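You operate a simulated robot arm through the tools that you are given. There is no shell and no other tool.

You are at the controls of a simulated robot arm. One attempt, no reset.

Task
Test the orange tomato from the tray at N25 for firmness and put it in the Firm or Soft ring.
Fine: switch the tester on and leave it on; slide the tomato in, push the tester block down, slide it out again.

Only the result counts: the job must be done as asked and must still hold three seconds after the hand-in. Knocking over, shifting, dropping, spilling or breaking anything else fails it.

Robot
A 7-joint arm with a two-finger parallel gripper, fixed in place. Base frame: the origin is at the foot of the arm, x ahead of it, y to its left, z up; the work surface is at about z = 0. Units: m, rad, N and s.
With the tool pointing down near the work surface it reaches from about 0.26 to 0.68 m from the base axis. Its first joint turns from -2.897 to 2.897 rad. Payload 2.5 kg.
Tool frame: the origin (TCP) lies between the finger pads and is the grasp point; the fingertips stand 0.03 m ahead of it; z points along the fingers, y is the line along which they close. Largest opening 0.094 m; finger width 0.028, thickness 0.01; the body of the gripper, 0.05 by 0.096 m, starts 0.055 m behind the TCP.
Orientation is that of the tool frame in the base frame, as a unit quaternion [x, y, z, w]. With the fingers straight down and closing along the base's y, the tool's x points along the base's -x, its y along +y and its z along -z.

Tools
- The arm moves only by the tool send_rows. Its argument "moves" is a list that holds one entry, the list of rows, each a list of 6 numbers: the shift along the tool's x, y, z in m, then the turn, a rotation vector about the tool's x, y, z in rad. In form: [[[tx, ty, tz, ax, ay, az], ...]]. A call has 1 to 20 rows; each row shifts and turns the commanded pose from where the row before left it, along the tool's axes as they then stand. "fingers" is the finger opening in m, from 0 to 0.094, set as the call begins (left out, the last holds). Rows are played at 5 a second. More than 0.05 m and 0.15 rad between two rows, or a gripper value outside its range, and nothing of the call is played. A pose out of reach is approached as far as the arm can. The call stops where the force on the tool passes 90 N (or 10 N more than at its start, if that is more) or the arm is blocked; 0.2 s more then pass. Each finger travels about 0.072 m/s and halts on what it meets, pressing with about 37 N; the grip force reading is that of the motor and also rises with nothing between the fingers. The clock runs only during rows and for 0.2 s after the last one: add rows that do not move to give the fingers time. It gives the time, the measured TCP pose, the force on the tool (base axes), the opening and the grip force at its end, in the units of the frame above (readings bear some noise), with the torque about the TCP (base axes, N m) and any sound that the robot's microphone picked up, and new pictures: "show" is both (left out), scene, wrist or none.
- Cameras (640 x 400 px; columns grow to the right, rows downward): "scene" is fixed at [0.0492, 0.4993, 0.5738]; the picture's right is [-0.78, -0.63, 0.00], its down [-0.37, 0.45, -0.81] and it looks along [0.51, -0.63, -0.58] (base axes); focal length 342 px, centre (320, 200). "wrist" rides on the gripper at [0.076, 0.014, -0.103] in the tool frame; the picture's right is [-0.18, 0.98, 0.00], its down [-0.75, -0.14, -0.64] and it looks along [-0.63, -0.12, 0.77] (tool axes); focal length 243 px, centre (320, 200). There is no depth. A picture from a camera that has moved, and an enlarged one, comes with that camera's place and axes in the base frame and with its lens.
- close_up(camera, box): a new picture of the part [left, top, right, bottom] of that camera's present view, enlarged. It takes no simulated time.
- job_done(): hands the job in; it is judged then, once.

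Places have to be worked out from the pictures, the camera data and where the tool is seen. Open the gripper and draw the arm clear of the work before you hand the job in, unless the task says otherwise.

The tools are called after "Request:" as a command line: name --argument value ..., lists and objects as JSON in quotes. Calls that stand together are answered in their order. send_rows: Moves the arm, as the interface text tells. Its arguments: {"type":"object","properties":{"moves":{"type":"array"},"fingers":{"type":"number"},"show":{"type":"string","enum":["both","scene","wrist","none"]}},"required":["moves"]} The other tools are called the same way: close_up (camera, box) takes an enlarged picture of a part of a camera's view; job_done () hands the job in.

At the start:

```text
time: 0.0
position: [0.481, 0.2149, 0.3644]
tool_rot: [-0.001, 1.0, -0.001, 0.0]
ft_force: [0.9, 0.5, -0.4]
wrist_torque: [-0.01, 0.0, -0.02]
opening: 0.0942
grasp_force: 0.1
```

scene: 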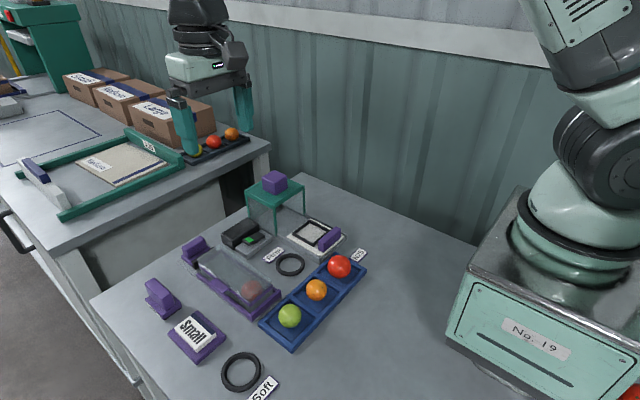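
wrist: 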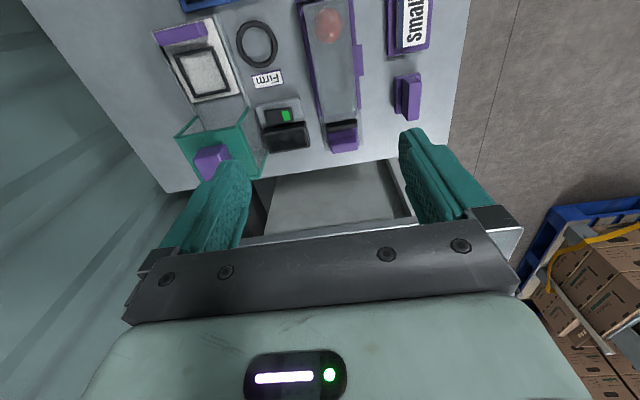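

I'll start by looking at the work area in more detail before moving anything.

Request:
close_up --camera "scene" --box '[220, 160, 380, 290]'

Request:
close_up --camera "scene" --box '[130, 220, 380, 400]'

Request:
close_up --camera "wrist" --box '[140, 0, 460, 200]'

Request:
close_up --camera "scene" --box '[0, 40, 280, 220]'

```text
3.08 times, centred on (300, 225) of scene
camera zoom: at [0.0492, 0.4993, 0.5738], right [-0.78, -0.63, 0.0], down [-0.37, 0.45, -0.81], along [0.51, -0.63, -0.58], focal length 1052 px, centre (382, 123)
```

zoom: 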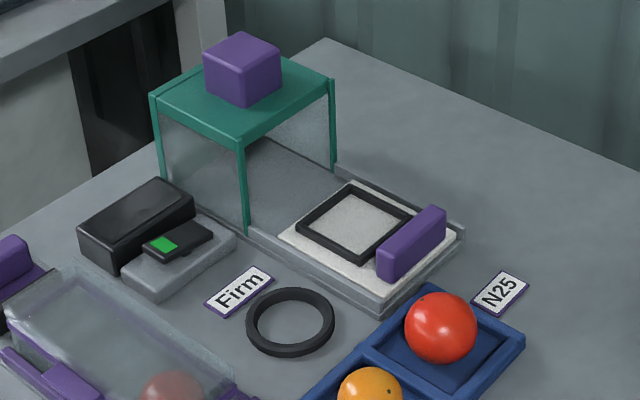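

```text
2.22 times, centred on (255, 310) of scene
camera zoom: at [0.0492, 0.4993, 0.5738], right [-0.78, -0.63, 0.0], down [-0.37, 0.45, -0.81], along [0.51, -0.63, -0.58], focal length 760 px, centre (464, -44)
```

zoom: 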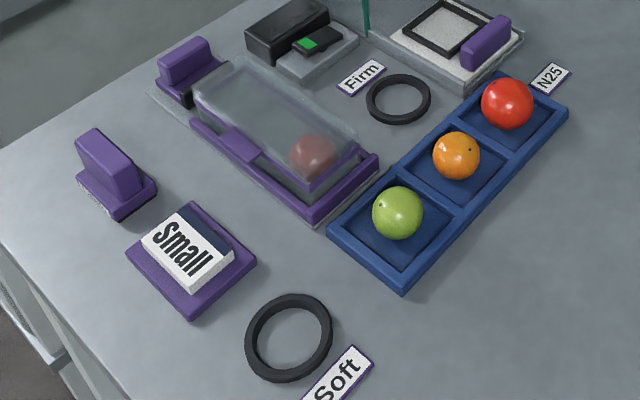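

```text
2.00 times, centred on (300, 100) of wrist
camera zoom: at [0.4046, 0.2296, 0.4684], right [0.18, 0.98, 0.0], down [0.75, -0.14, 0.64], along [0.63, -0.12, -0.77], focal length 485 px, centre (360, 400)
```

zoom: 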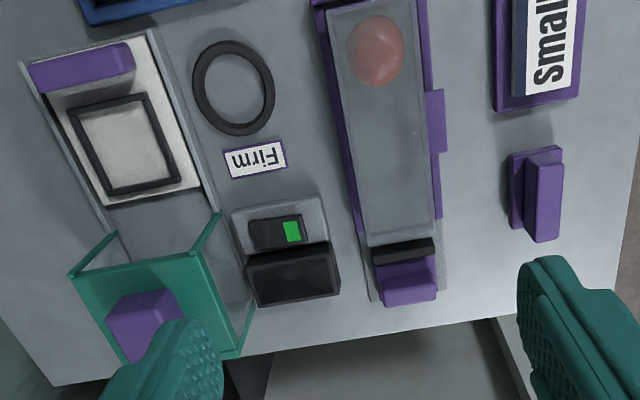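

```text
2.22 times, centred on (140, 130) of scene
camera zoom: at [0.0492, 0.4993, 0.5738], right [-0.78, -0.63, 0.0], down [-0.37, 0.45, -0.81], along [0.51, -0.63, -0.58], focal length 760 px, centre (720, 356)
```

zoom: 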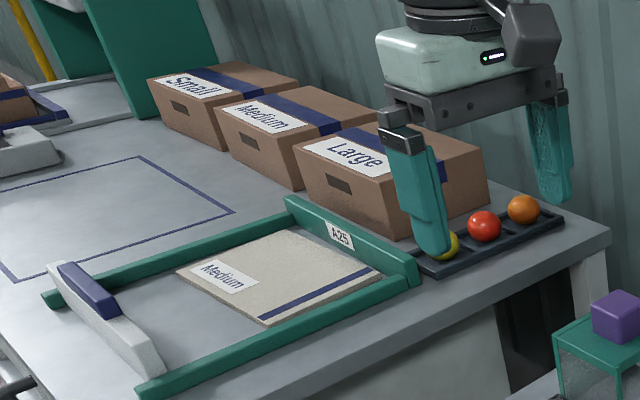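

The tray at N25 runs along y at x≈0.34 (orange tomato in the middle, about (0.338, 0.154)). The tester is the green frame with a purple block on top at about (0.598, 0.007), with a sliding nest in front. I'll look closer at the switch, the nest and the tomatoes.

Request:
close_up --camera "scene" --box '[215, 210, 279, 250]'

Request:
close_up --camera "wrist" --box '[240, 90, 320, 140]'

Request:
close_up --camera "scene" --box '[240, 165, 368, 245]'

Request:
close_up --camera "scene" --box '[260, 245, 388, 325]'

Request:
close_up --camera "scene" --box '[170, 230, 298, 310]'

```text
10.00 times, centred on (247, 230) of scene
camera zoom: at [0.0492, 0.4993, 0.5738], right [-0.78, -0.63, 0.0], down [-0.37, 0.45, -0.81], along [0.51, -0.63, -0.58], focal length 3418 px, centre (1050, -100)
```

zoom: 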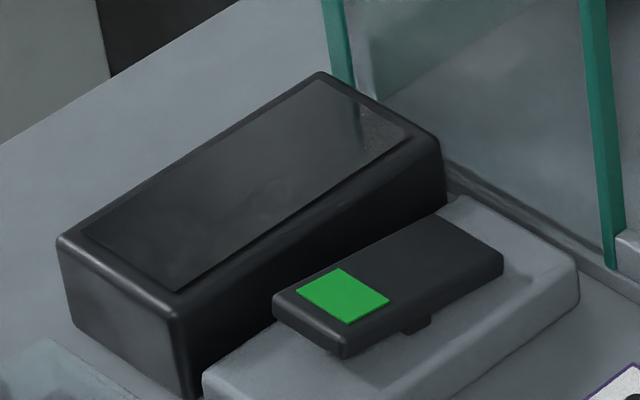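

```text
8.00 times, centred on (280, 115) of wrist
camera zoom: at [0.4046, 0.2296, 0.4684], right [0.18, 0.98, 0.0], down [0.75, -0.14, 0.64], along [0.63, -0.12, -0.77], focal length 1941 px, centre (640, 880)
```

zoom: 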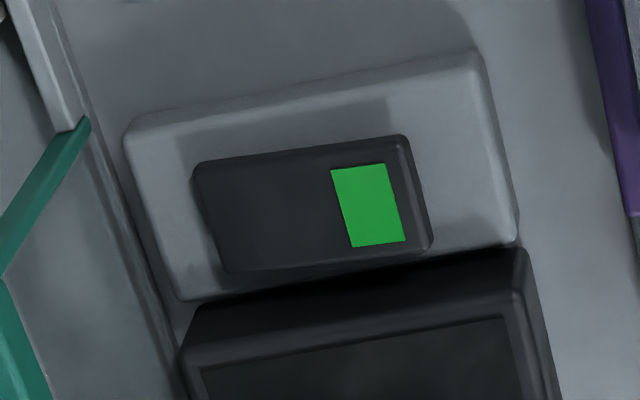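

```text
5.00 times, centred on (304, 205) of scene
camera zoom: at [0.0492, 0.4993, 0.5738], right [-0.78, -0.63, 0.0], down [-0.37, 0.45, -0.81], along [0.51, -0.63, -0.58], focal length 1709 px, centre (400, 175)
```

zoom: 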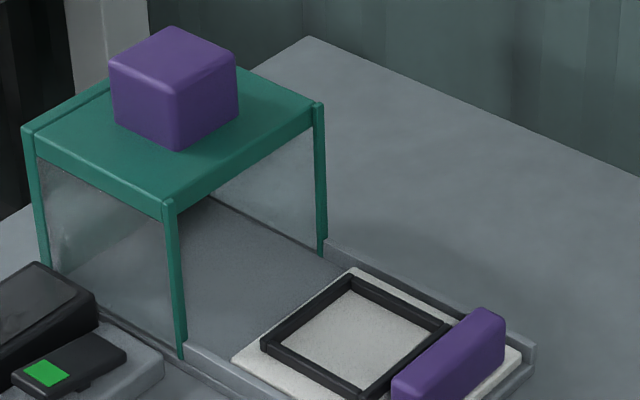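

```text
5.00 times, centred on (324, 285) of scene
camera zoom: at [0.0492, 0.4993, 0.5738], right [-0.78, -0.63, 0.0], down [-0.37, 0.45, -0.81], along [0.51, -0.63, -0.58], focal length 1709 px, centre (300, -225)
```

zoom: 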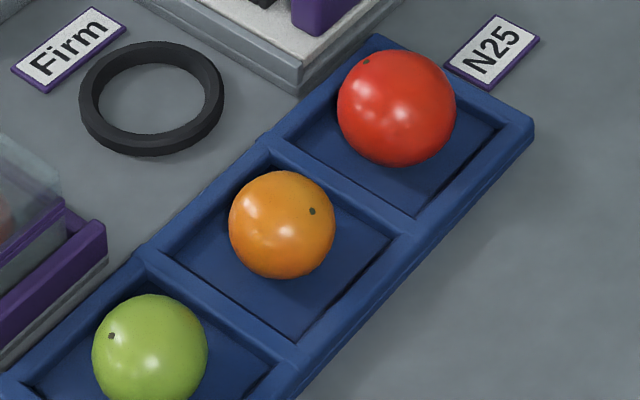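

```text
5.00 times, centred on (234, 270) of scene
camera zoom: at [0.0492, 0.4993, 0.5738], right [-0.78, -0.63, 0.0], down [-0.37, 0.45, -0.81], along [0.51, -0.63, -0.58], focal length 1709 px, centre (750, -150)
```

zoom: 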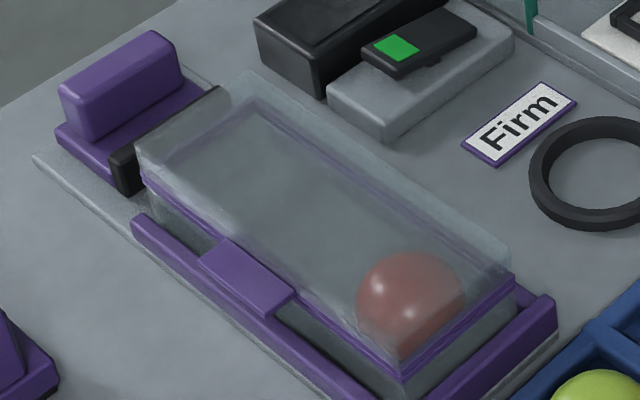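

The switch rocker's green end is raised at about (0.556, 0.138), and the screen behind it is dark, so the tester appears to be off. I'll move the arm to a viewing pose over the bench with the fingers closed, to refine the positions with the wrist camera.

Request:
send_rows --moves '[[[0.02, -0.025, 0.01, 0, 0, 0], [0.02, -0.025, 0.01, 0, 0, 0], [0.02, -0.025, 0.015, 0, 0, 0], [0.02, -0.025, 0.015, 0, 0, 0], [0.0, -0.02, 0.015, 0, 0, 0], [0, 0, 0, 0, 0, 0]]]' --fingers 0.0 --show "both"

```text
time: 1.4
position: [0.3998, 0.0936, 0.3013]
tool_rot: [0.0, 1.0, 0.0, 0.0]
ft_force: [0.0, -0.4, 0.0]
wrist_torque: [-0.05, 0.01, -0.03]
opening: 0.0
grasp_force: 32.5
camera wrist: at [0.3239, 0.1086, 0.4044], right [0.18, 0.98, 0.0], down [0.75, -0.14, 0.64], along [0.63, -0.12, -0.77], focal length 243 px, centre (320, 200)
```

scene: 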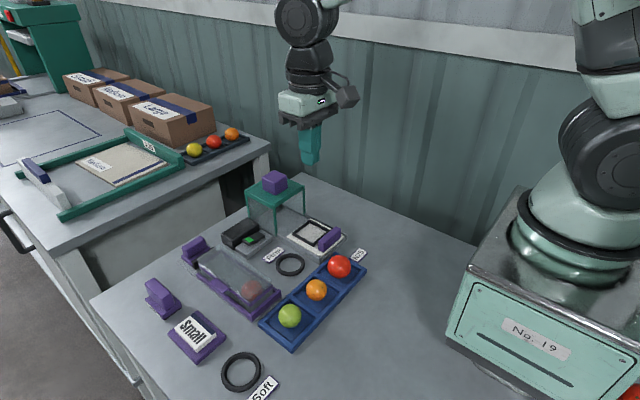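
wrist: 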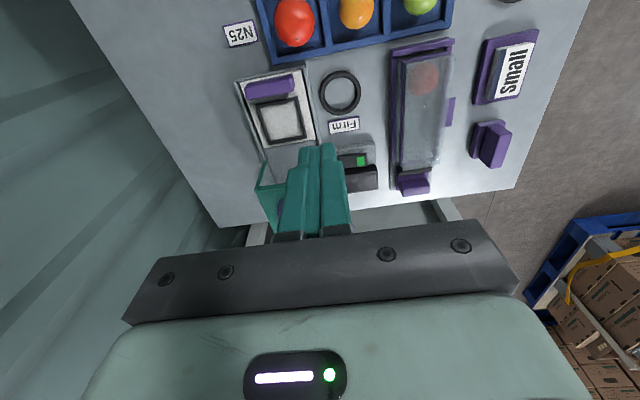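

The view is clear. I'll enlarge the wrist view to pin down the tester, nest, switch and tray coordinates.

Request:
close_up --camera "wrist" --box '[230, 60, 390, 160]'

Request:
close_up --camera "wrist" --box '[220, 0, 380, 100]'

Request:
close_up --camera "wrist" --box '[240, 140, 400, 240]'

```text
4.00 times, centred on (310, 110) of wrist
camera zoom: at [0.3239, 0.1086, 0.4044], right [0.18, 0.98, 0.0], down [0.75, -0.14, 0.64], along [0.63, -0.12, -0.77], focal length 970 px, centre (360, 560)
```

zoom: 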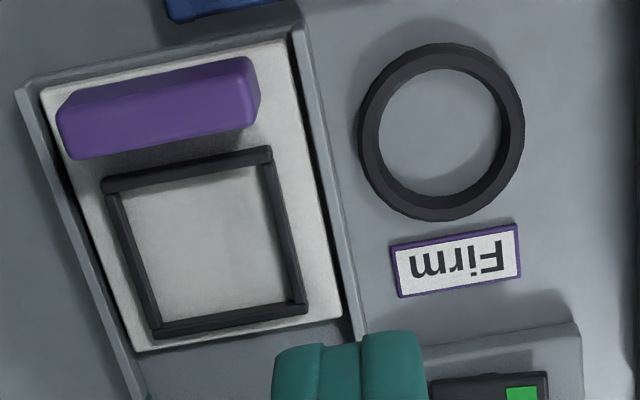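

```text
4.00 times, centred on (300, 50) of wrist
camera zoom: at [0.3239, 0.1086, 0.4044], right [0.18, 0.98, 0.0], down [0.75, -0.14, 0.64], along [0.63, -0.12, -0.77], focal length 970 px, centre (400, 800)
```

zoom: 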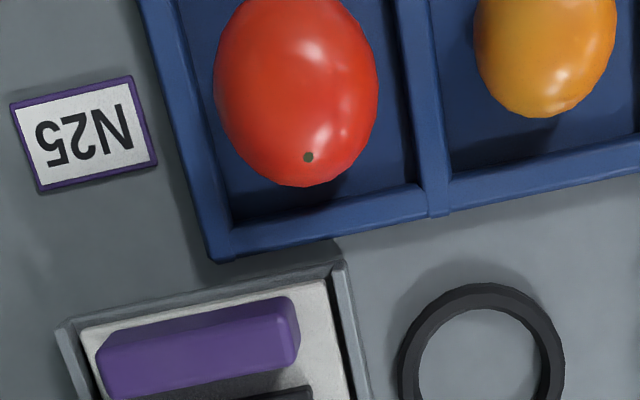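

```text
4.00 times, centred on (320, 190) of wrist
camera zoom: at [0.3239, 0.1086, 0.4044], right [0.18, 0.98, 0.0], down [0.75, -0.14, 0.64], along [0.63, -0.12, -0.77], focal length 970 px, centre (320, 240)
```

zoom: 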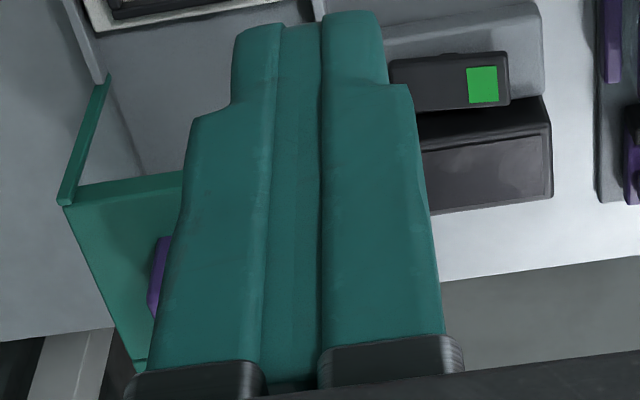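

The wrist view puts the green end of the rocker at (0.555, 0.139) with its top near z=0.03, the nest at (0.466, 0.018), the handle at (0.408, 0.018) and the tester block at about (0.586, 0.017). Next I'll move above the rocker's green end and look.

Request:
send_rows --moves '[[[-0.0385, 0.0116, 0, 0, 0, 0], [-0.0385, 0.0116, 0, 0, 0, 0], [-0.0385, 0.0116, 0, 0, 0, 0], [-0.0385, 0.0116, 0, 0, 0, 0], [0, 0, 0.04, 0, 0, 0], [0, 0, 0.04, 0, 0, 0], [0, 0, 0.04, 0, 0, 0], [0, 0, 0.04, 0, 0, 0], [0, 0, 0.04, 0, 0, 0], [0, 0, 0.015, 0, 0, 0], [0, 0, 0, 0, 0, 0]]]' --fingers 0.0 --show "both"

```text
time: 3.8
position: [0.5535, 0.1414, 0.0835]
tool_rot: [0.0, 1.0, 0.0, 0.0]
ft_force: [0.8, -1.1, 1.2]
wrist_torque: [-0.02, -0.02, 0.0]
opening: 0.0
grasp_force: 33.3
camera wrist: at [0.4783, 0.1556, 0.1877], right [0.18, 0.98, 0.0], down [0.75, -0.14, 0.64], along [0.63, -0.12, -0.77], focal length 243 px, centre (320, 200)
```

scene: 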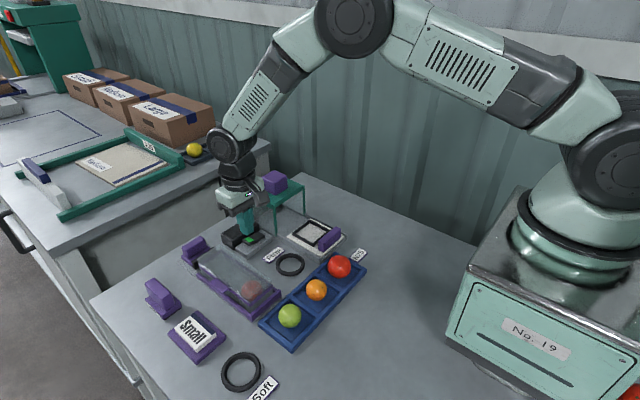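
wrist: 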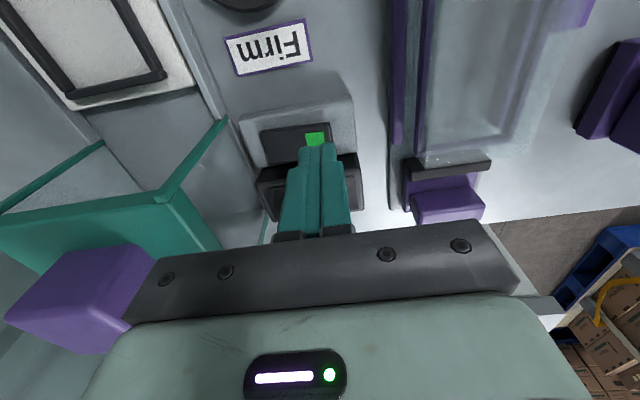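

The fingertips are right above the green end with the tips at z≈0.053. I'll lower in small steps, checking the force.

Request:
send_rows --moves '[[[0, 0, 0.01, 0, 0, 0], [0, 0, 0.006, 0, 0, 0], [0, 0, 0.004, 0, 0, 0], [0, 0, 0.003, 0, 0, 0], [0, 0, 0.002, 0, 0, 0], [0, 0, 0, 0, 0, 0]]]' --fingers 0.0 --show "both"

Request:
close_up --camera "scene" --box '[205, 200, 285, 250]'

```text
time: 5.2
position: [0.5544, 0.1421, 0.0604]
tool_rot: [-0.001, 1.0, 0.0, 0.0]
ft_force: [-0.2, 1.0, 1.7]
wrist_torque: [0.03, 0.02, 0.01]
opening: 0.0
grasp_force: 33.0
camera wrist: at [0.4788, 0.1559, 0.1631], right [0.18, 0.98, 0.0], down [0.75, -0.14, 0.64], along [0.63, -0.12, -0.77], focal length 243 px, centre (320, 200)
```

scene: 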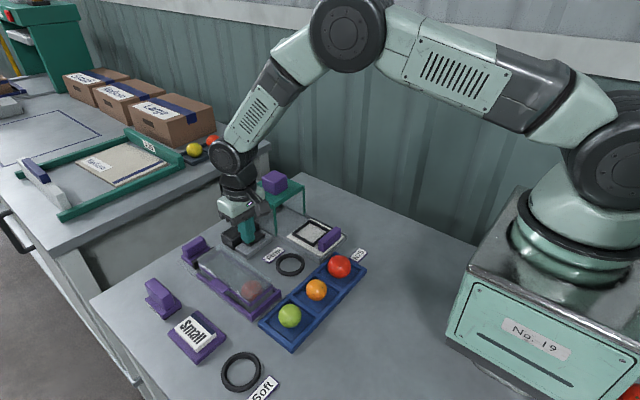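
wrist: 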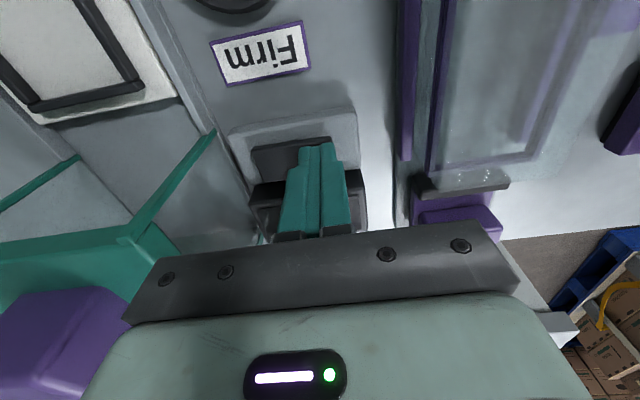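

```text
8.00 times, centred on (245, 225) of scene
camera zoom: at [0.0492, 0.4993, 0.5738], right [-0.78, -0.63, 0.0], down [-0.37, 0.45, -0.81], along [0.51, -0.63, -0.58], focal length 2734 px, centre (920, 0)
```

zoom: 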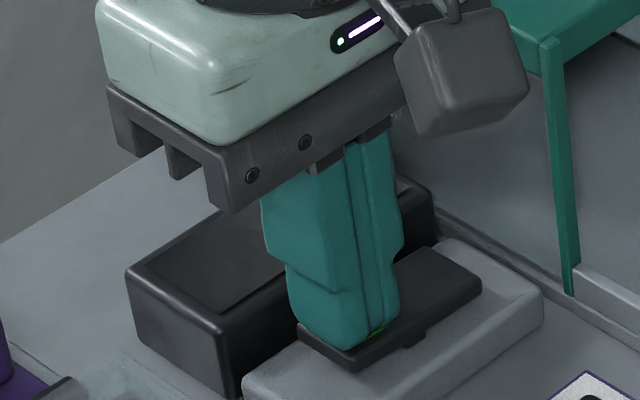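

The tips are just touching the paddle. I'll keep pressing in 2 mm steps.

Request:
send_rows --moves '[[[0, 0, 0.002, 0, 0, 0], [0, 0, 0.002, 0, 0, 0], [0, 0, 0.002, 0, 0, 0], [0, 0, 0, 0, 0, 0]]]' --fingers 0.0 --show "none"

Request:
close_up --camera "scene" --box '[205, 200, 285, 250]'

```text
time: 6.2
position: [0.5559, 0.1418, 0.0561]
tool_rot: [-0.001, 1.0, 0.0, 0.0]
ft_force: [-24.8, -8.4, 51.1]
wrist_torque: [-0.71, 0.73, -0.25]
opening: 0.0
grasp_force: 33.4
```

```text
8.00 times, centred on (245, 225) of scene
camera zoom: at [0.0492, 0.4993, 0.5738], right [-0.78, -0.63, 0.0], down [-0.37, 0.45, -0.81], along [0.51, -0.63, -0.58], focal length 2734 px, centre (920, 0)
```

zoom: 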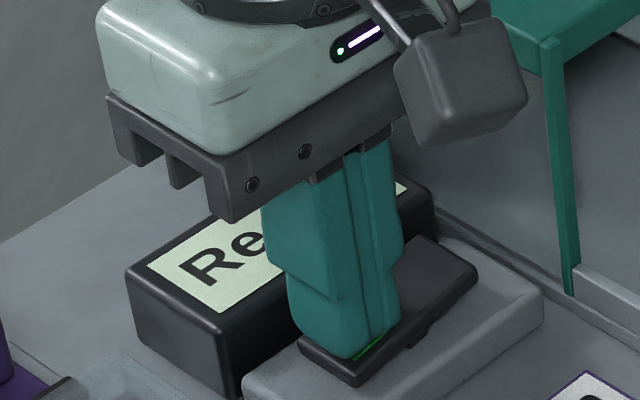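

The screen lit up and shows "Re…" (Ready), so the tester is on. I'll raise the hand straight up and confirm it stays on.

Request:
send_rows --moves '[[[0, 0, -0.005, 0, 0, 0], [0, 0, -0.015, 0, 0, 0], [0, 0, -0.04, 0, 0, 0], [0, 0, -0.04, 0, 0, 0], [0, 0, -0.04, 0, 0, 0], [0, 0, 0, 0, 0, 0]]]' --fingers 0.0 --show "both"

Request:
close_up --camera "scene" --box '[205, 200, 285, 250]'

```text
time: 7.6
position: [0.5553, 0.1438, 0.1946]
tool_rot: [0.001, 1.0, 0.0, 0.001]
ft_force: [-1.0, -0.1, 0.1]
wrist_torque: [-0.01, 0.0, 0.0]
opening: 0.0
grasp_force: 32.4
camera wrist: at [0.4806, 0.1587, 0.2978], right [0.18, 0.98, 0.0], down [0.75, -0.14, 0.64], along [0.63, -0.12, -0.77], focal length 243 px, centre (320, 200)
```

scene: 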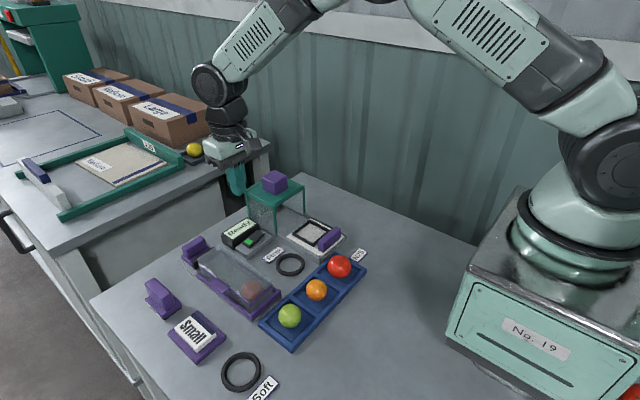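
wrist: 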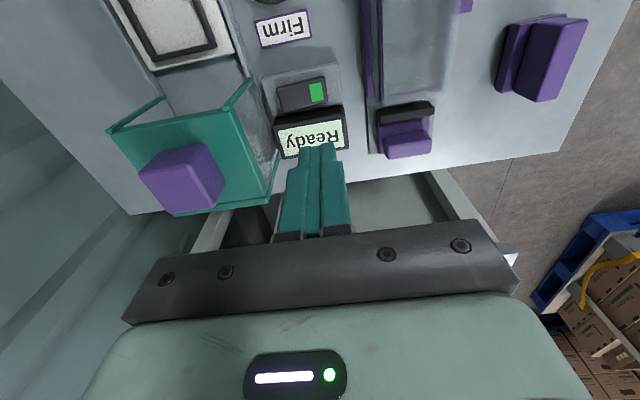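

```text
8.00 times, centred on (245, 225) of scene
camera zoom: at [0.0492, 0.4993, 0.5738], right [-0.78, -0.63, 0.0], down [-0.37, 0.45, -0.81], along [0.51, -0.63, -0.58], focal length 2734 px, centre (920, 0)
```

zoom: 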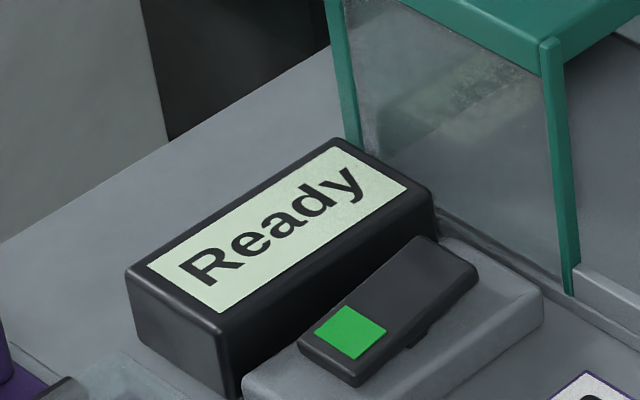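

Tester reads "Ready". I'll measure the block and then move on to the tomato.

Request:
close_up --camera "wrist" --box '[90, 70, 282, 190]'

Request:
close_up --camera "wrist" --box '[90, 110, 282, 230]'

```text
3.33 times, centred on (186, 130) of wrist
camera zoom: at [0.4806, 0.1587, 0.2978], right [0.18, 0.98, 0.0], down [0.75, -0.14, 0.64], along [0.63, -0.12, -0.77], focal length 809 px, centre (767, 433)
```

zoom: 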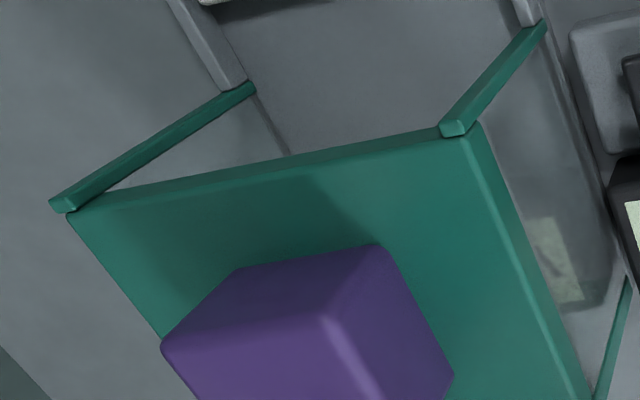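

```text
3.33 times, centred on (186, 170) of wrist
camera zoom: at [0.4806, 0.1587, 0.2978], right [0.18, 0.98, 0.0], down [0.75, -0.14, 0.64], along [0.63, -0.12, -0.77], focal length 809 px, centre (767, 300)
```

zoom: 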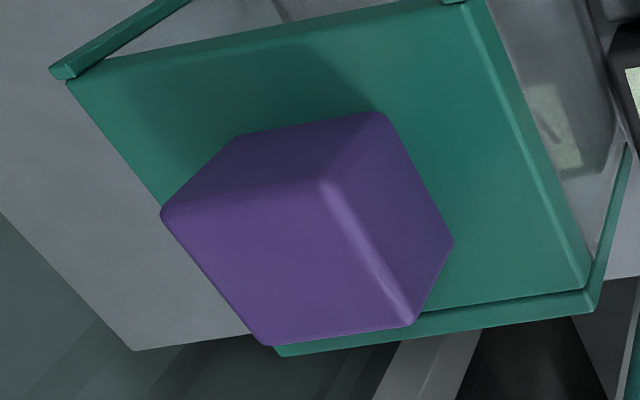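

The block is centred at (0.584, 0.016) with its top at z≈0.131, and the frame front is at x≈0.536. Next I'll move above the orange tomato with the fingers open.

Request:
send_rows --moves '[[[0.0365, 0.002, 0, 0, 0, 0], [0.0365, 0.002, 0, 0, 0, 0], [0.0365, 0.002, 0, 0, 0, 0], [0.0365, 0.002, 0, 0, 0, 0], [0.0365, 0.002, 0, 0, 0, 0], [0.0365, 0.002, 0, 0, 0, 0], [0, 0, 0, 0, 0, 0]]]' --fingers 0.06 --show "both"

Request:
close_up --camera "wrist" --box '[200, 60, 440, 210]'

Request:
close_up --camera "scene" --box '[260, 215, 388, 295]'

```text
time: 9.2
position: [0.3358, 0.1533, 0.1943]
tool_rot: [0.001, 1.0, 0.0, 0.0]
ft_force: [0.6, -0.6, -0.3]
wrist_torque: [0.0, -0.02, -0.01]
opening: 0.0602
grasp_force: 0.1
camera wrist: at [0.2594, 0.1682, 0.2976], right [0.18, 0.98, 0.0], down [0.75, -0.14, 0.64], along [0.63, -0.12, -0.77], focal length 243 px, centre (320, 200)
```

scene: 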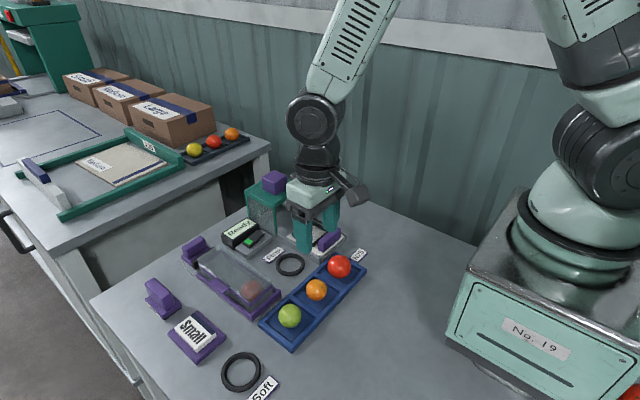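
wrist: 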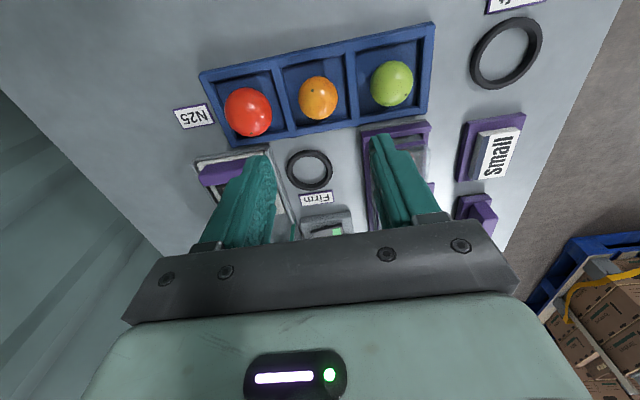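

```text
2.67 times, centred on (320, 135) of wrist
camera zoom: at [0.2594, 0.1682, 0.2976], right [0.18, 0.98, 0.0], down [0.75, -0.14, 0.64], along [0.63, -0.12, -0.77], focal length 647 px, centre (320, 373)
```

zoom: 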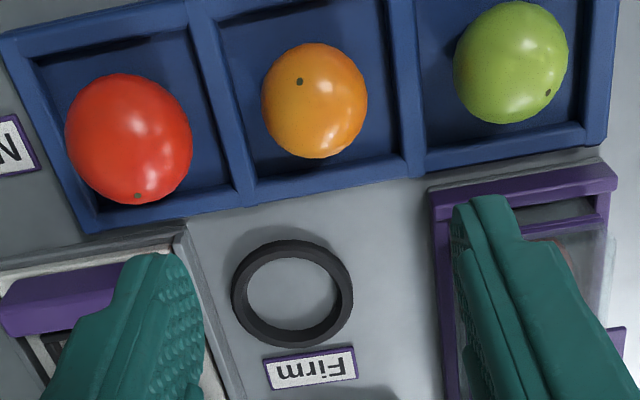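

```text
5.00 times, centred on (324, 255) of scene
camera zoom: at [0.0492, 0.4993, 0.5738], right [-0.78, -0.63, 0.0], down [-0.37, 0.45, -0.81], along [0.51, -0.63, -0.58], focal length 1709 px, centre (300, -75)
```

zoom: 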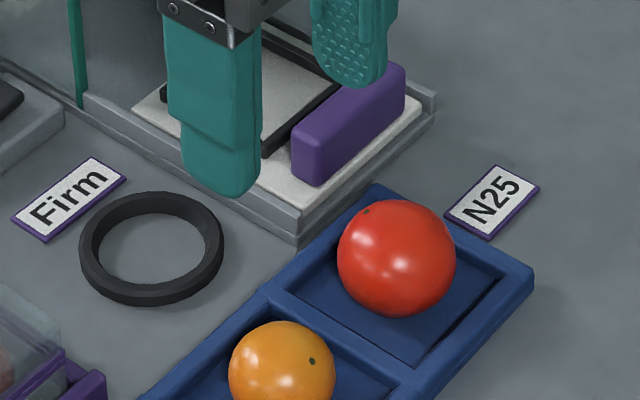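

The orange tomato sits at about (0.339, 0.152), diameter ≈0.043, and the pocket rim is low (~0.013). I'll centre on it and descend partway, then check the alignment.

Request:
send_rows --moves '[[[-0.0035, -0.001, 0.03, 0, 0, 0], [0, 0, 0.035, 0, 0, 0], [0, 0, 0.03, 0, 0, 0], [0, 0, 0, 0, 0, 0]]]' --fingers 0.058 --show "both"

Request:
close_up --camera "wrist" --box '[200, 60, 440, 210]'

Request:
close_up --camera "scene" --box '[260, 225, 388, 305]'

```text
time: 10.2
position: [0.3388, 0.1526, 0.0987]
tool_rot: [0.0, 1.0, 0.0, 0.0]
ft_force: [-0.3, 0.7, 0.3]
wrist_torque: [0.0, 0.06, -0.03]
opening: 0.058
grasp_force: 0.0
camera wrist: at [0.2627, 0.1682, 0.2021], right [0.18, 0.98, 0.0], down [0.75, -0.14, 0.64], along [0.63, -0.12, -0.77], focal length 243 px, centre (320, 200)
```

scene: 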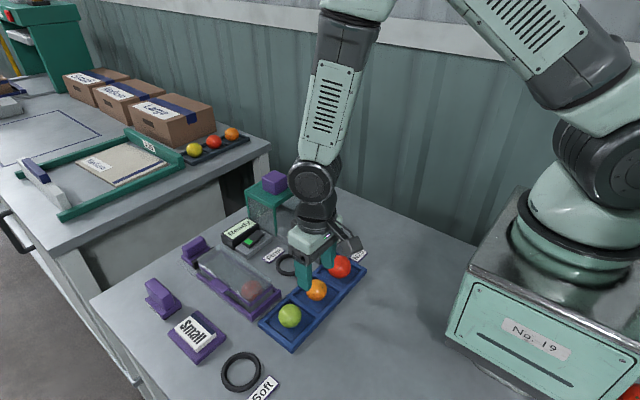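
wrist: 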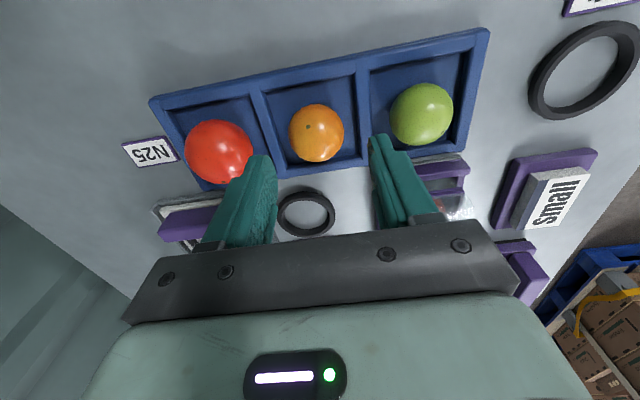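

```text
2.67 times, centred on (320, 135) of wrist
camera zoom: at [0.2627, 0.1682, 0.2021], right [0.18, 0.98, 0.0], down [0.75, -0.14, 0.64], along [0.63, -0.12, -0.77], focal length 647 px, centre (320, 373)
```

zoom: 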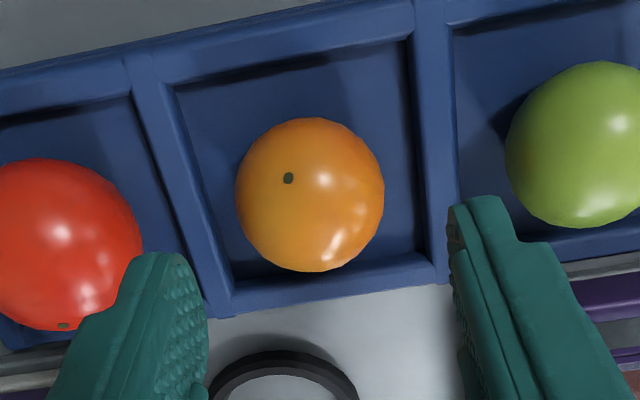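

```text
5.00 times, centred on (324, 265) of scene
camera zoom: at [0.0492, 0.4993, 0.5738], right [-0.78, -0.63, 0.0], down [-0.37, 0.45, -0.81], along [0.51, -0.63, -0.58], focal length 1709 px, centre (300, -125)
```

zoom: 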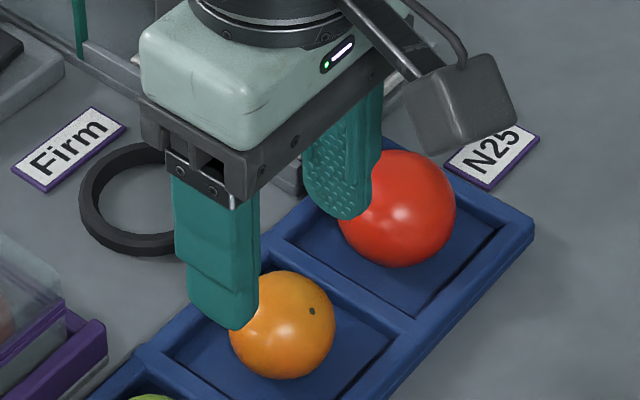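

Aligned within 1–2 mm. I'll fine-tune and descend so the tips end just above the rim at z≈0.017, with the fingers still open.

Request:
send_rows --moves '[[[-0.0015, -0.0015, 0.02, 0, 0, 0], [0, 0, 0.015, 0, 0, 0], [0, 0, 0.01, 0, 0, 0], [0, 0, 0.007, 0, 0, 0], [0, 0, 0, 0, 0, 0]]]' --fingers 0.058 --show "both"

Request:
close_up --camera "scene" --box '[260, 240, 388, 320]'

Request:
close_up --camera "wrist" --box '[200, 100, 440, 250]'

```text
time: 11.4
position: [0.3403, 0.1521, 0.048]
tool_rot: [0.0, 1.0, -0.001, 0.0]
ft_force: [0.2, -0.9, 0.1]
wrist_torque: [-0.03, -0.02, -0.01]
opening: 0.0583
grasp_force: 0.0
camera wrist: at [0.2646, 0.1662, 0.1503], right [0.18, 0.98, 0.0], down [0.75, -0.14, 0.64], along [0.63, -0.12, -0.77], focal length 243 px, centre (320, 200)
```

scene: 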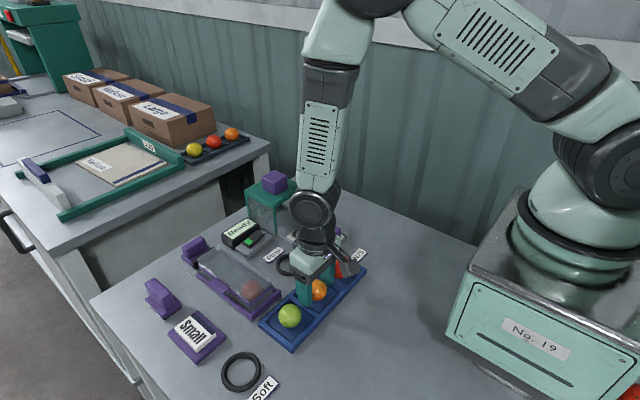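
wrist: 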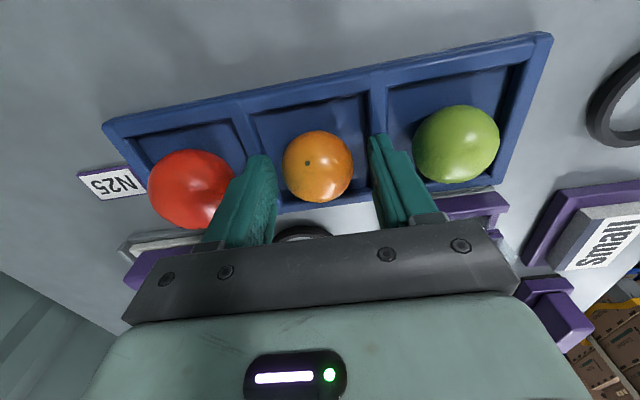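

```text
5.00 times, centred on (324, 280) of scene
camera zoom: at [0.0492, 0.4993, 0.5738], right [-0.78, -0.63, 0.0], down [-0.37, 0.45, -0.81], along [0.51, -0.63, -0.58], focal length 1709 px, centre (300, -200)
```

zoom: 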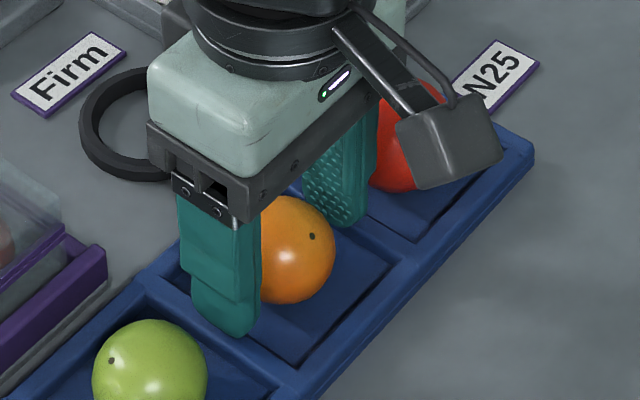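

```text
2.67 times, centred on (320, 175) of wrist
camera zoom: at [0.2646, 0.1662, 0.1503], right [0.18, 0.98, 0.0], down [0.75, -0.14, 0.64], along [0.63, -0.12, -0.77], focal length 647 px, centre (320, 267)
```

zoom: 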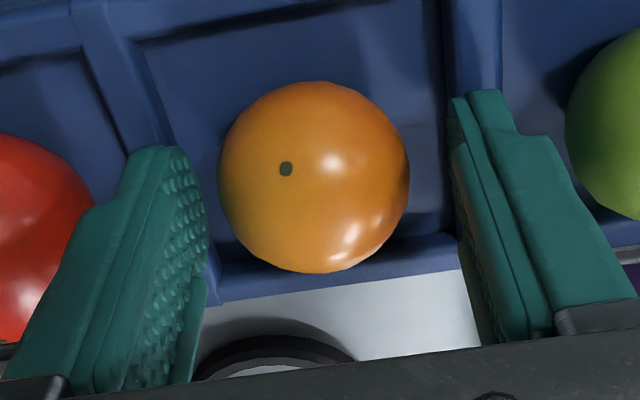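

The fingers straddle the tomato evenly. I'll close gently to just below its diameter.

Request:
send_rows --moves '[[[0, 0, 0, 0, 0, 0], [0, 0, 0, 0, 0, 0], [0, 0, 0, 0, 0, 0]]]' --fingers 0.04 --show "wrist"

```text
time: 12.2
position: [0.3402, 0.151, 0.0471]
tool_rot: [0.0, 1.0, 0.0, 0.0]
ft_force: [-0.6, -0.3, -0.6]
wrist_torque: [-0.01, 0.01, -0.02]
opening: 0.0425
grasp_force: 16.2
camera wrist: at [0.2645, 0.1661, 0.1504], right [0.18, 0.98, 0.0], down [0.75, -0.14, 0.64], along [0.63, -0.12, -0.77], focal length 243 px, centre (320, 200)
```

wrist: 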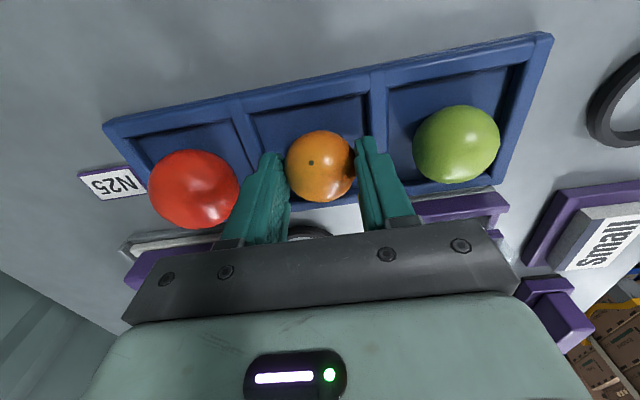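

The grip holds at 0.0425 opening with 16 N. I'll lift a little, then higher, and check that the tomato comes along.

Request:
send_rows --moves '[[[0, 0, -0.008, 0, 0, 0], [0, 0, -0.02, 0, 0, 0], [0, 0, -0.03, 0, 0, 0], [0, 0, -0.04, 0, 0, 0], [0, 0, 0, 0, 0, 0]]]' --fingers 0.038 --show "both"

```text
time: 13.4
position: [0.3406, 0.1518, 0.1461]
tool_rot: [0.0, 1.0, 0.0, 0.0]
ft_force: [-0.2, 0.7, -0.6]
wrist_torque: [-0.02, 0.0, 0.02]
opening: 0.0427
grasp_force: 16.2
camera wrist: at [0.2642, 0.1674, 0.2492], right [0.18, 0.98, 0.0], down [0.75, -0.14, 0.64], along [0.63, -0.12, -0.77], focal length 243 px, centre (320, 200)
```

scene: 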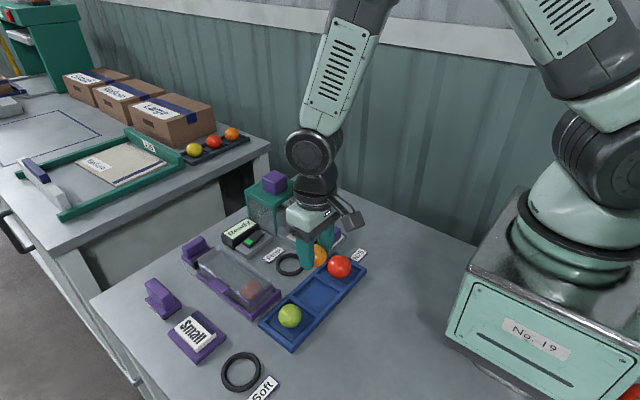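
wrist: 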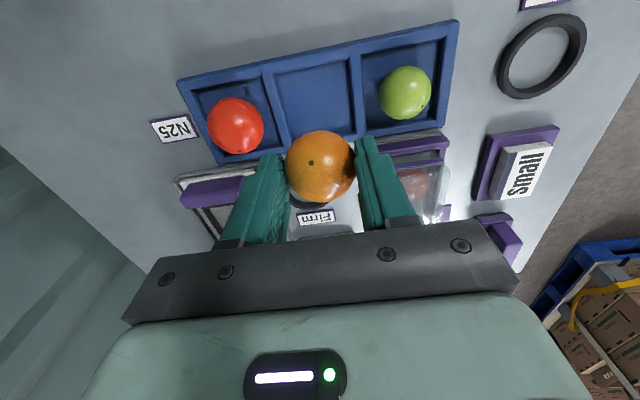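

The tomato is held and the tray pocket is empty. Next I'll move over the nest at about (0.466, 0.018) and check the alignment.

Request:
send_rows --moves '[[[-0.0251, -0.0267, 0, 0, 0, 0], [-0.0251, -0.0267, 0, 0, 0, 0], [-0.0251, -0.0267, 0, 0, 0, 0], [-0.0251, -0.0267, 0, 0, 0, 0], [-0.0251, -0.0267, 0, 0, 0, 0], [0, 0, 0, 0, 0, 0]]]' --fingers 0.038 --show "both"

Request:
close_up --camera "wrist" --box '[200, 60, 440, 210]'

Request:
close_up --camera "scene" --box '[256, 190, 384, 270]'

```text
time: 14.8
position: [0.4657, 0.0191, 0.1452]
tool_rot: [0.0, 1.0, 0.0, 0.0]
ft_force: [-0.5, 0.6, -0.6]
wrist_torque: [0.0, 0.01, -0.02]
opening: 0.0425
grasp_force: 16.2
camera wrist: at [0.3901, 0.0329, 0.2486], right [0.18, 0.98, 0.0], down [0.75, -0.14, 0.64], along [0.63, -0.12, -0.77], focal length 243 px, centre (320, 200)
```

scene: 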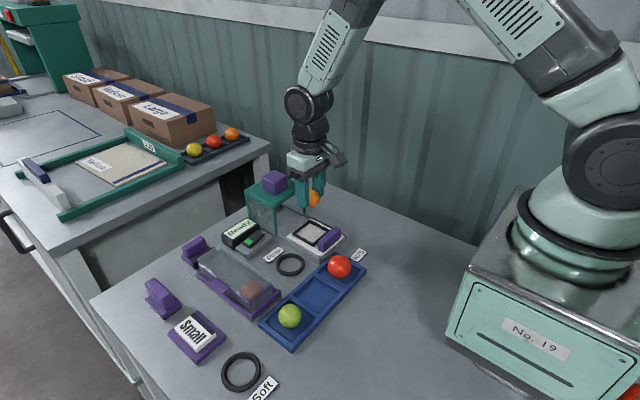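
wrist: 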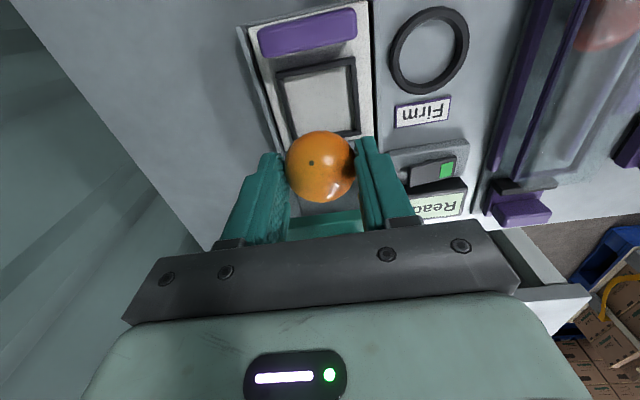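

```text
2.67 times, centred on (320, 135) of wrist
camera zoom: at [0.3901, 0.0329, 0.2486], right [0.18, 0.98, 0.0], down [0.75, -0.14, 0.64], along [0.63, -0.12, -0.77], focal length 647 px, centre (320, 373)
```

zoom: 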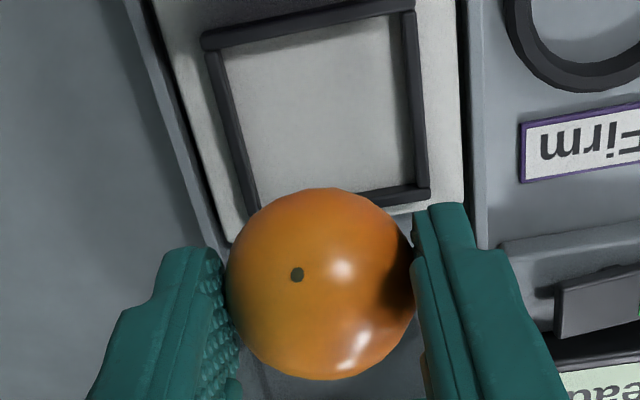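

```text
5.00 times, centred on (320, 230) of scene
camera zoom: at [0.0492, 0.4993, 0.5738], right [-0.78, -0.63, 0.0], down [-0.37, 0.45, -0.81], along [0.51, -0.63, -0.58], focal length 1709 px, centre (320, 50)
```

zoom: 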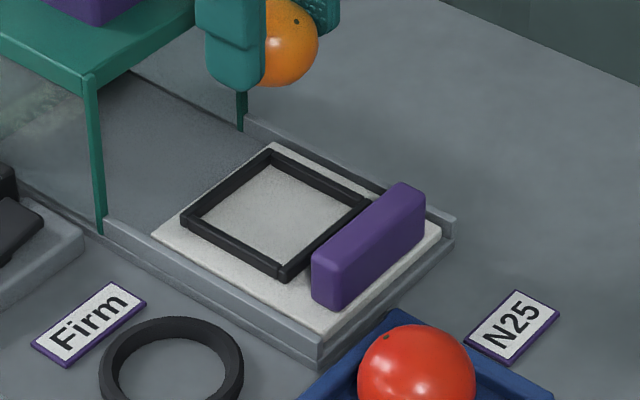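

Combining both cameras, the nest centre is at (0.4655, 0.020) with its frame top at z≈0.021 and the plate at about 0.015. The tomato is directly above it, so I'll lower it to just above the plate.

Request:
send_rows --moves '[[[0, 0.0005, 0.03, 0, 0, 0], [0, 0, 0.025, 0, 0, 0], [0, 0, 0.015, 0, 0, 0], [0, 0, 0.01, 0, 0, 0], [0, 0, 0.002, 0, 0, 0], [0, 0, 0, 0, 0, 0]]]' --fingers 0.038 --show "both"

Request:
close_up --camera "scene" --box '[256, 190, 384, 270]'

Request:
close_up --camera "wrist" --box '[200, 90, 440, 240]'

```text
time: 16.2
position: [0.4663, 0.0179, 0.0634]
tool_rot: [0.0, 1.0, 0.0, 0.0]
ft_force: [-1.1, 0.0, 0.7]
wrist_torque: [0.01, -0.04, -0.01]
opening: 0.0423
grasp_force: 15.4
camera wrist: at [0.3908, 0.0328, 0.1664], right [0.18, 0.98, 0.0], down [0.75, -0.14, 0.64], along [0.63, -0.12, -0.77], focal length 243 px, centre (320, 200)
```

scene: 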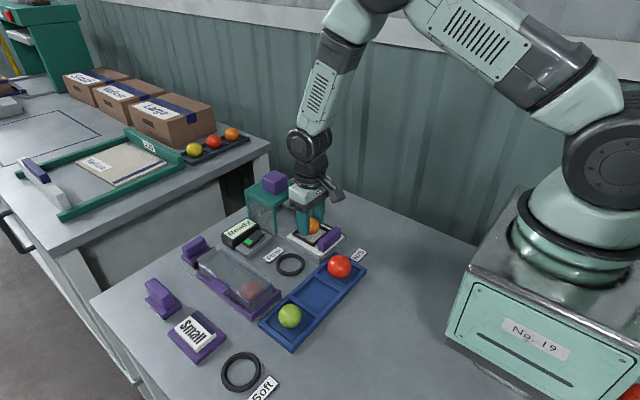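
wrist: 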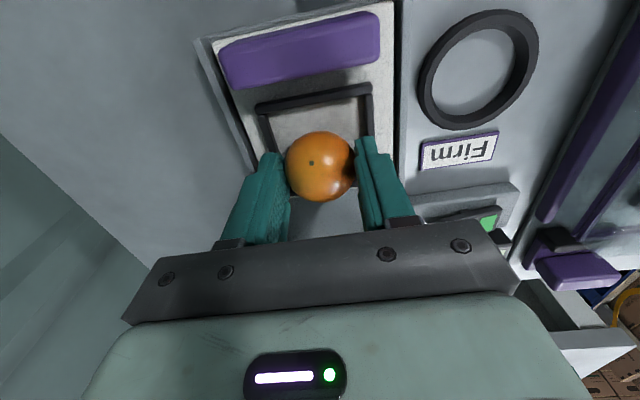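

```text
5.00 times, centred on (320, 230) of scene
camera zoom: at [0.0492, 0.4993, 0.5738], right [-0.78, -0.63, 0.0], down [-0.37, 0.45, -0.81], along [0.51, -0.63, -0.58], focal length 1709 px, centre (320, 50)
```

zoom: 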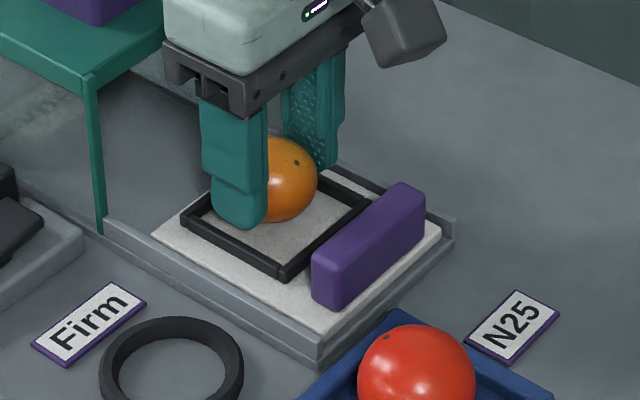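

```text
2.67 times, centred on (320, 165) of wrist
camera zoom: at [0.3908, 0.0328, 0.1664], right [0.18, 0.98, 0.0], down [0.75, -0.14, 0.64], along [0.63, -0.12, -0.77], focal length 647 px, centre (320, 293)
```

zoom: 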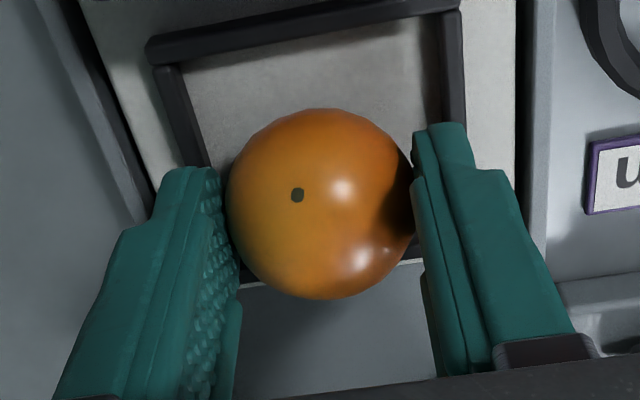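

The tomato is inside the nest outline, just above the plate. I'll lower it in about 1 mm steps until there is contact.

Request:
send_rows --moves '[[[0, 0, 0.0015, 0, 0, 0], [0, 0, 0.001, 0, 0, 0], [0, 0, 0.001, 0, 0, 0], [0, 0, 0, 0, 0, 0]]]' --fingers 0.038 --show "none"

Request:
close_up --camera "scene" --box '[288, 215, 352, 255]'

```text
time: 17.2
position: [0.4664, 0.019, 0.0587]
tool_rot: [-0.001, 1.0, -0.001, 0.001]
ft_force: [0.0, -0.8, -0.2]
wrist_torque: [0.02, 0.0, 0.02]
opening: 0.0426
grasp_force: 15.9
```

```text
10.00 times, centred on (320, 235) of scene
camera zoom: at [0.0492, 0.4993, 0.5738], right [-0.78, -0.63, 0.0], down [-0.37, 0.45, -0.81], along [0.51, -0.63, -0.58], focal length 3418 px, centre (320, -150)
```

zoom: 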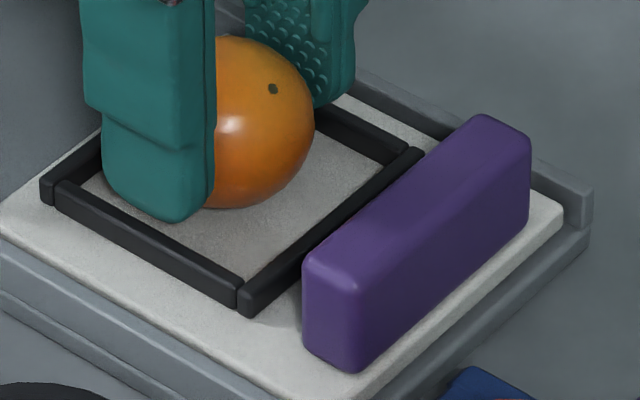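

No contact force yet. I'll continue down another few mm in small steps.

Request:
send_rows --moves '[[[0, 0, 0.001, 0, 0, 0], [0, 0, 0.001, 0, 0, 0], [0, 0, 0, 0, 0, 0]]]' --fingers 0.038 --show "none"

Request:
close_up --camera "scene" --box '[288, 215, 352, 255]'

```text
time: 18.0
position: [0.467, 0.0176, 0.0571]
tool_rot: [0.0, 1.0, 0.0, 0.001]
ft_force: [1.0, 0.6, 17.3]
wrist_torque: [0.04, -0.11, -0.02]
opening: 0.0423
grasp_force: 16.1
```

```text
10.00 times, centred on (320, 235) of scene
camera zoom: at [0.0492, 0.4993, 0.5738], right [-0.78, -0.63, 0.0], down [-0.37, 0.45, -0.81], along [0.51, -0.63, -0.58], focal length 3418 px, centre (320, -150)
```

zoom: 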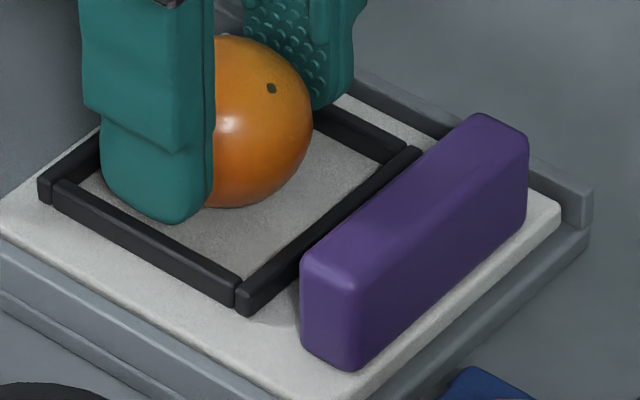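

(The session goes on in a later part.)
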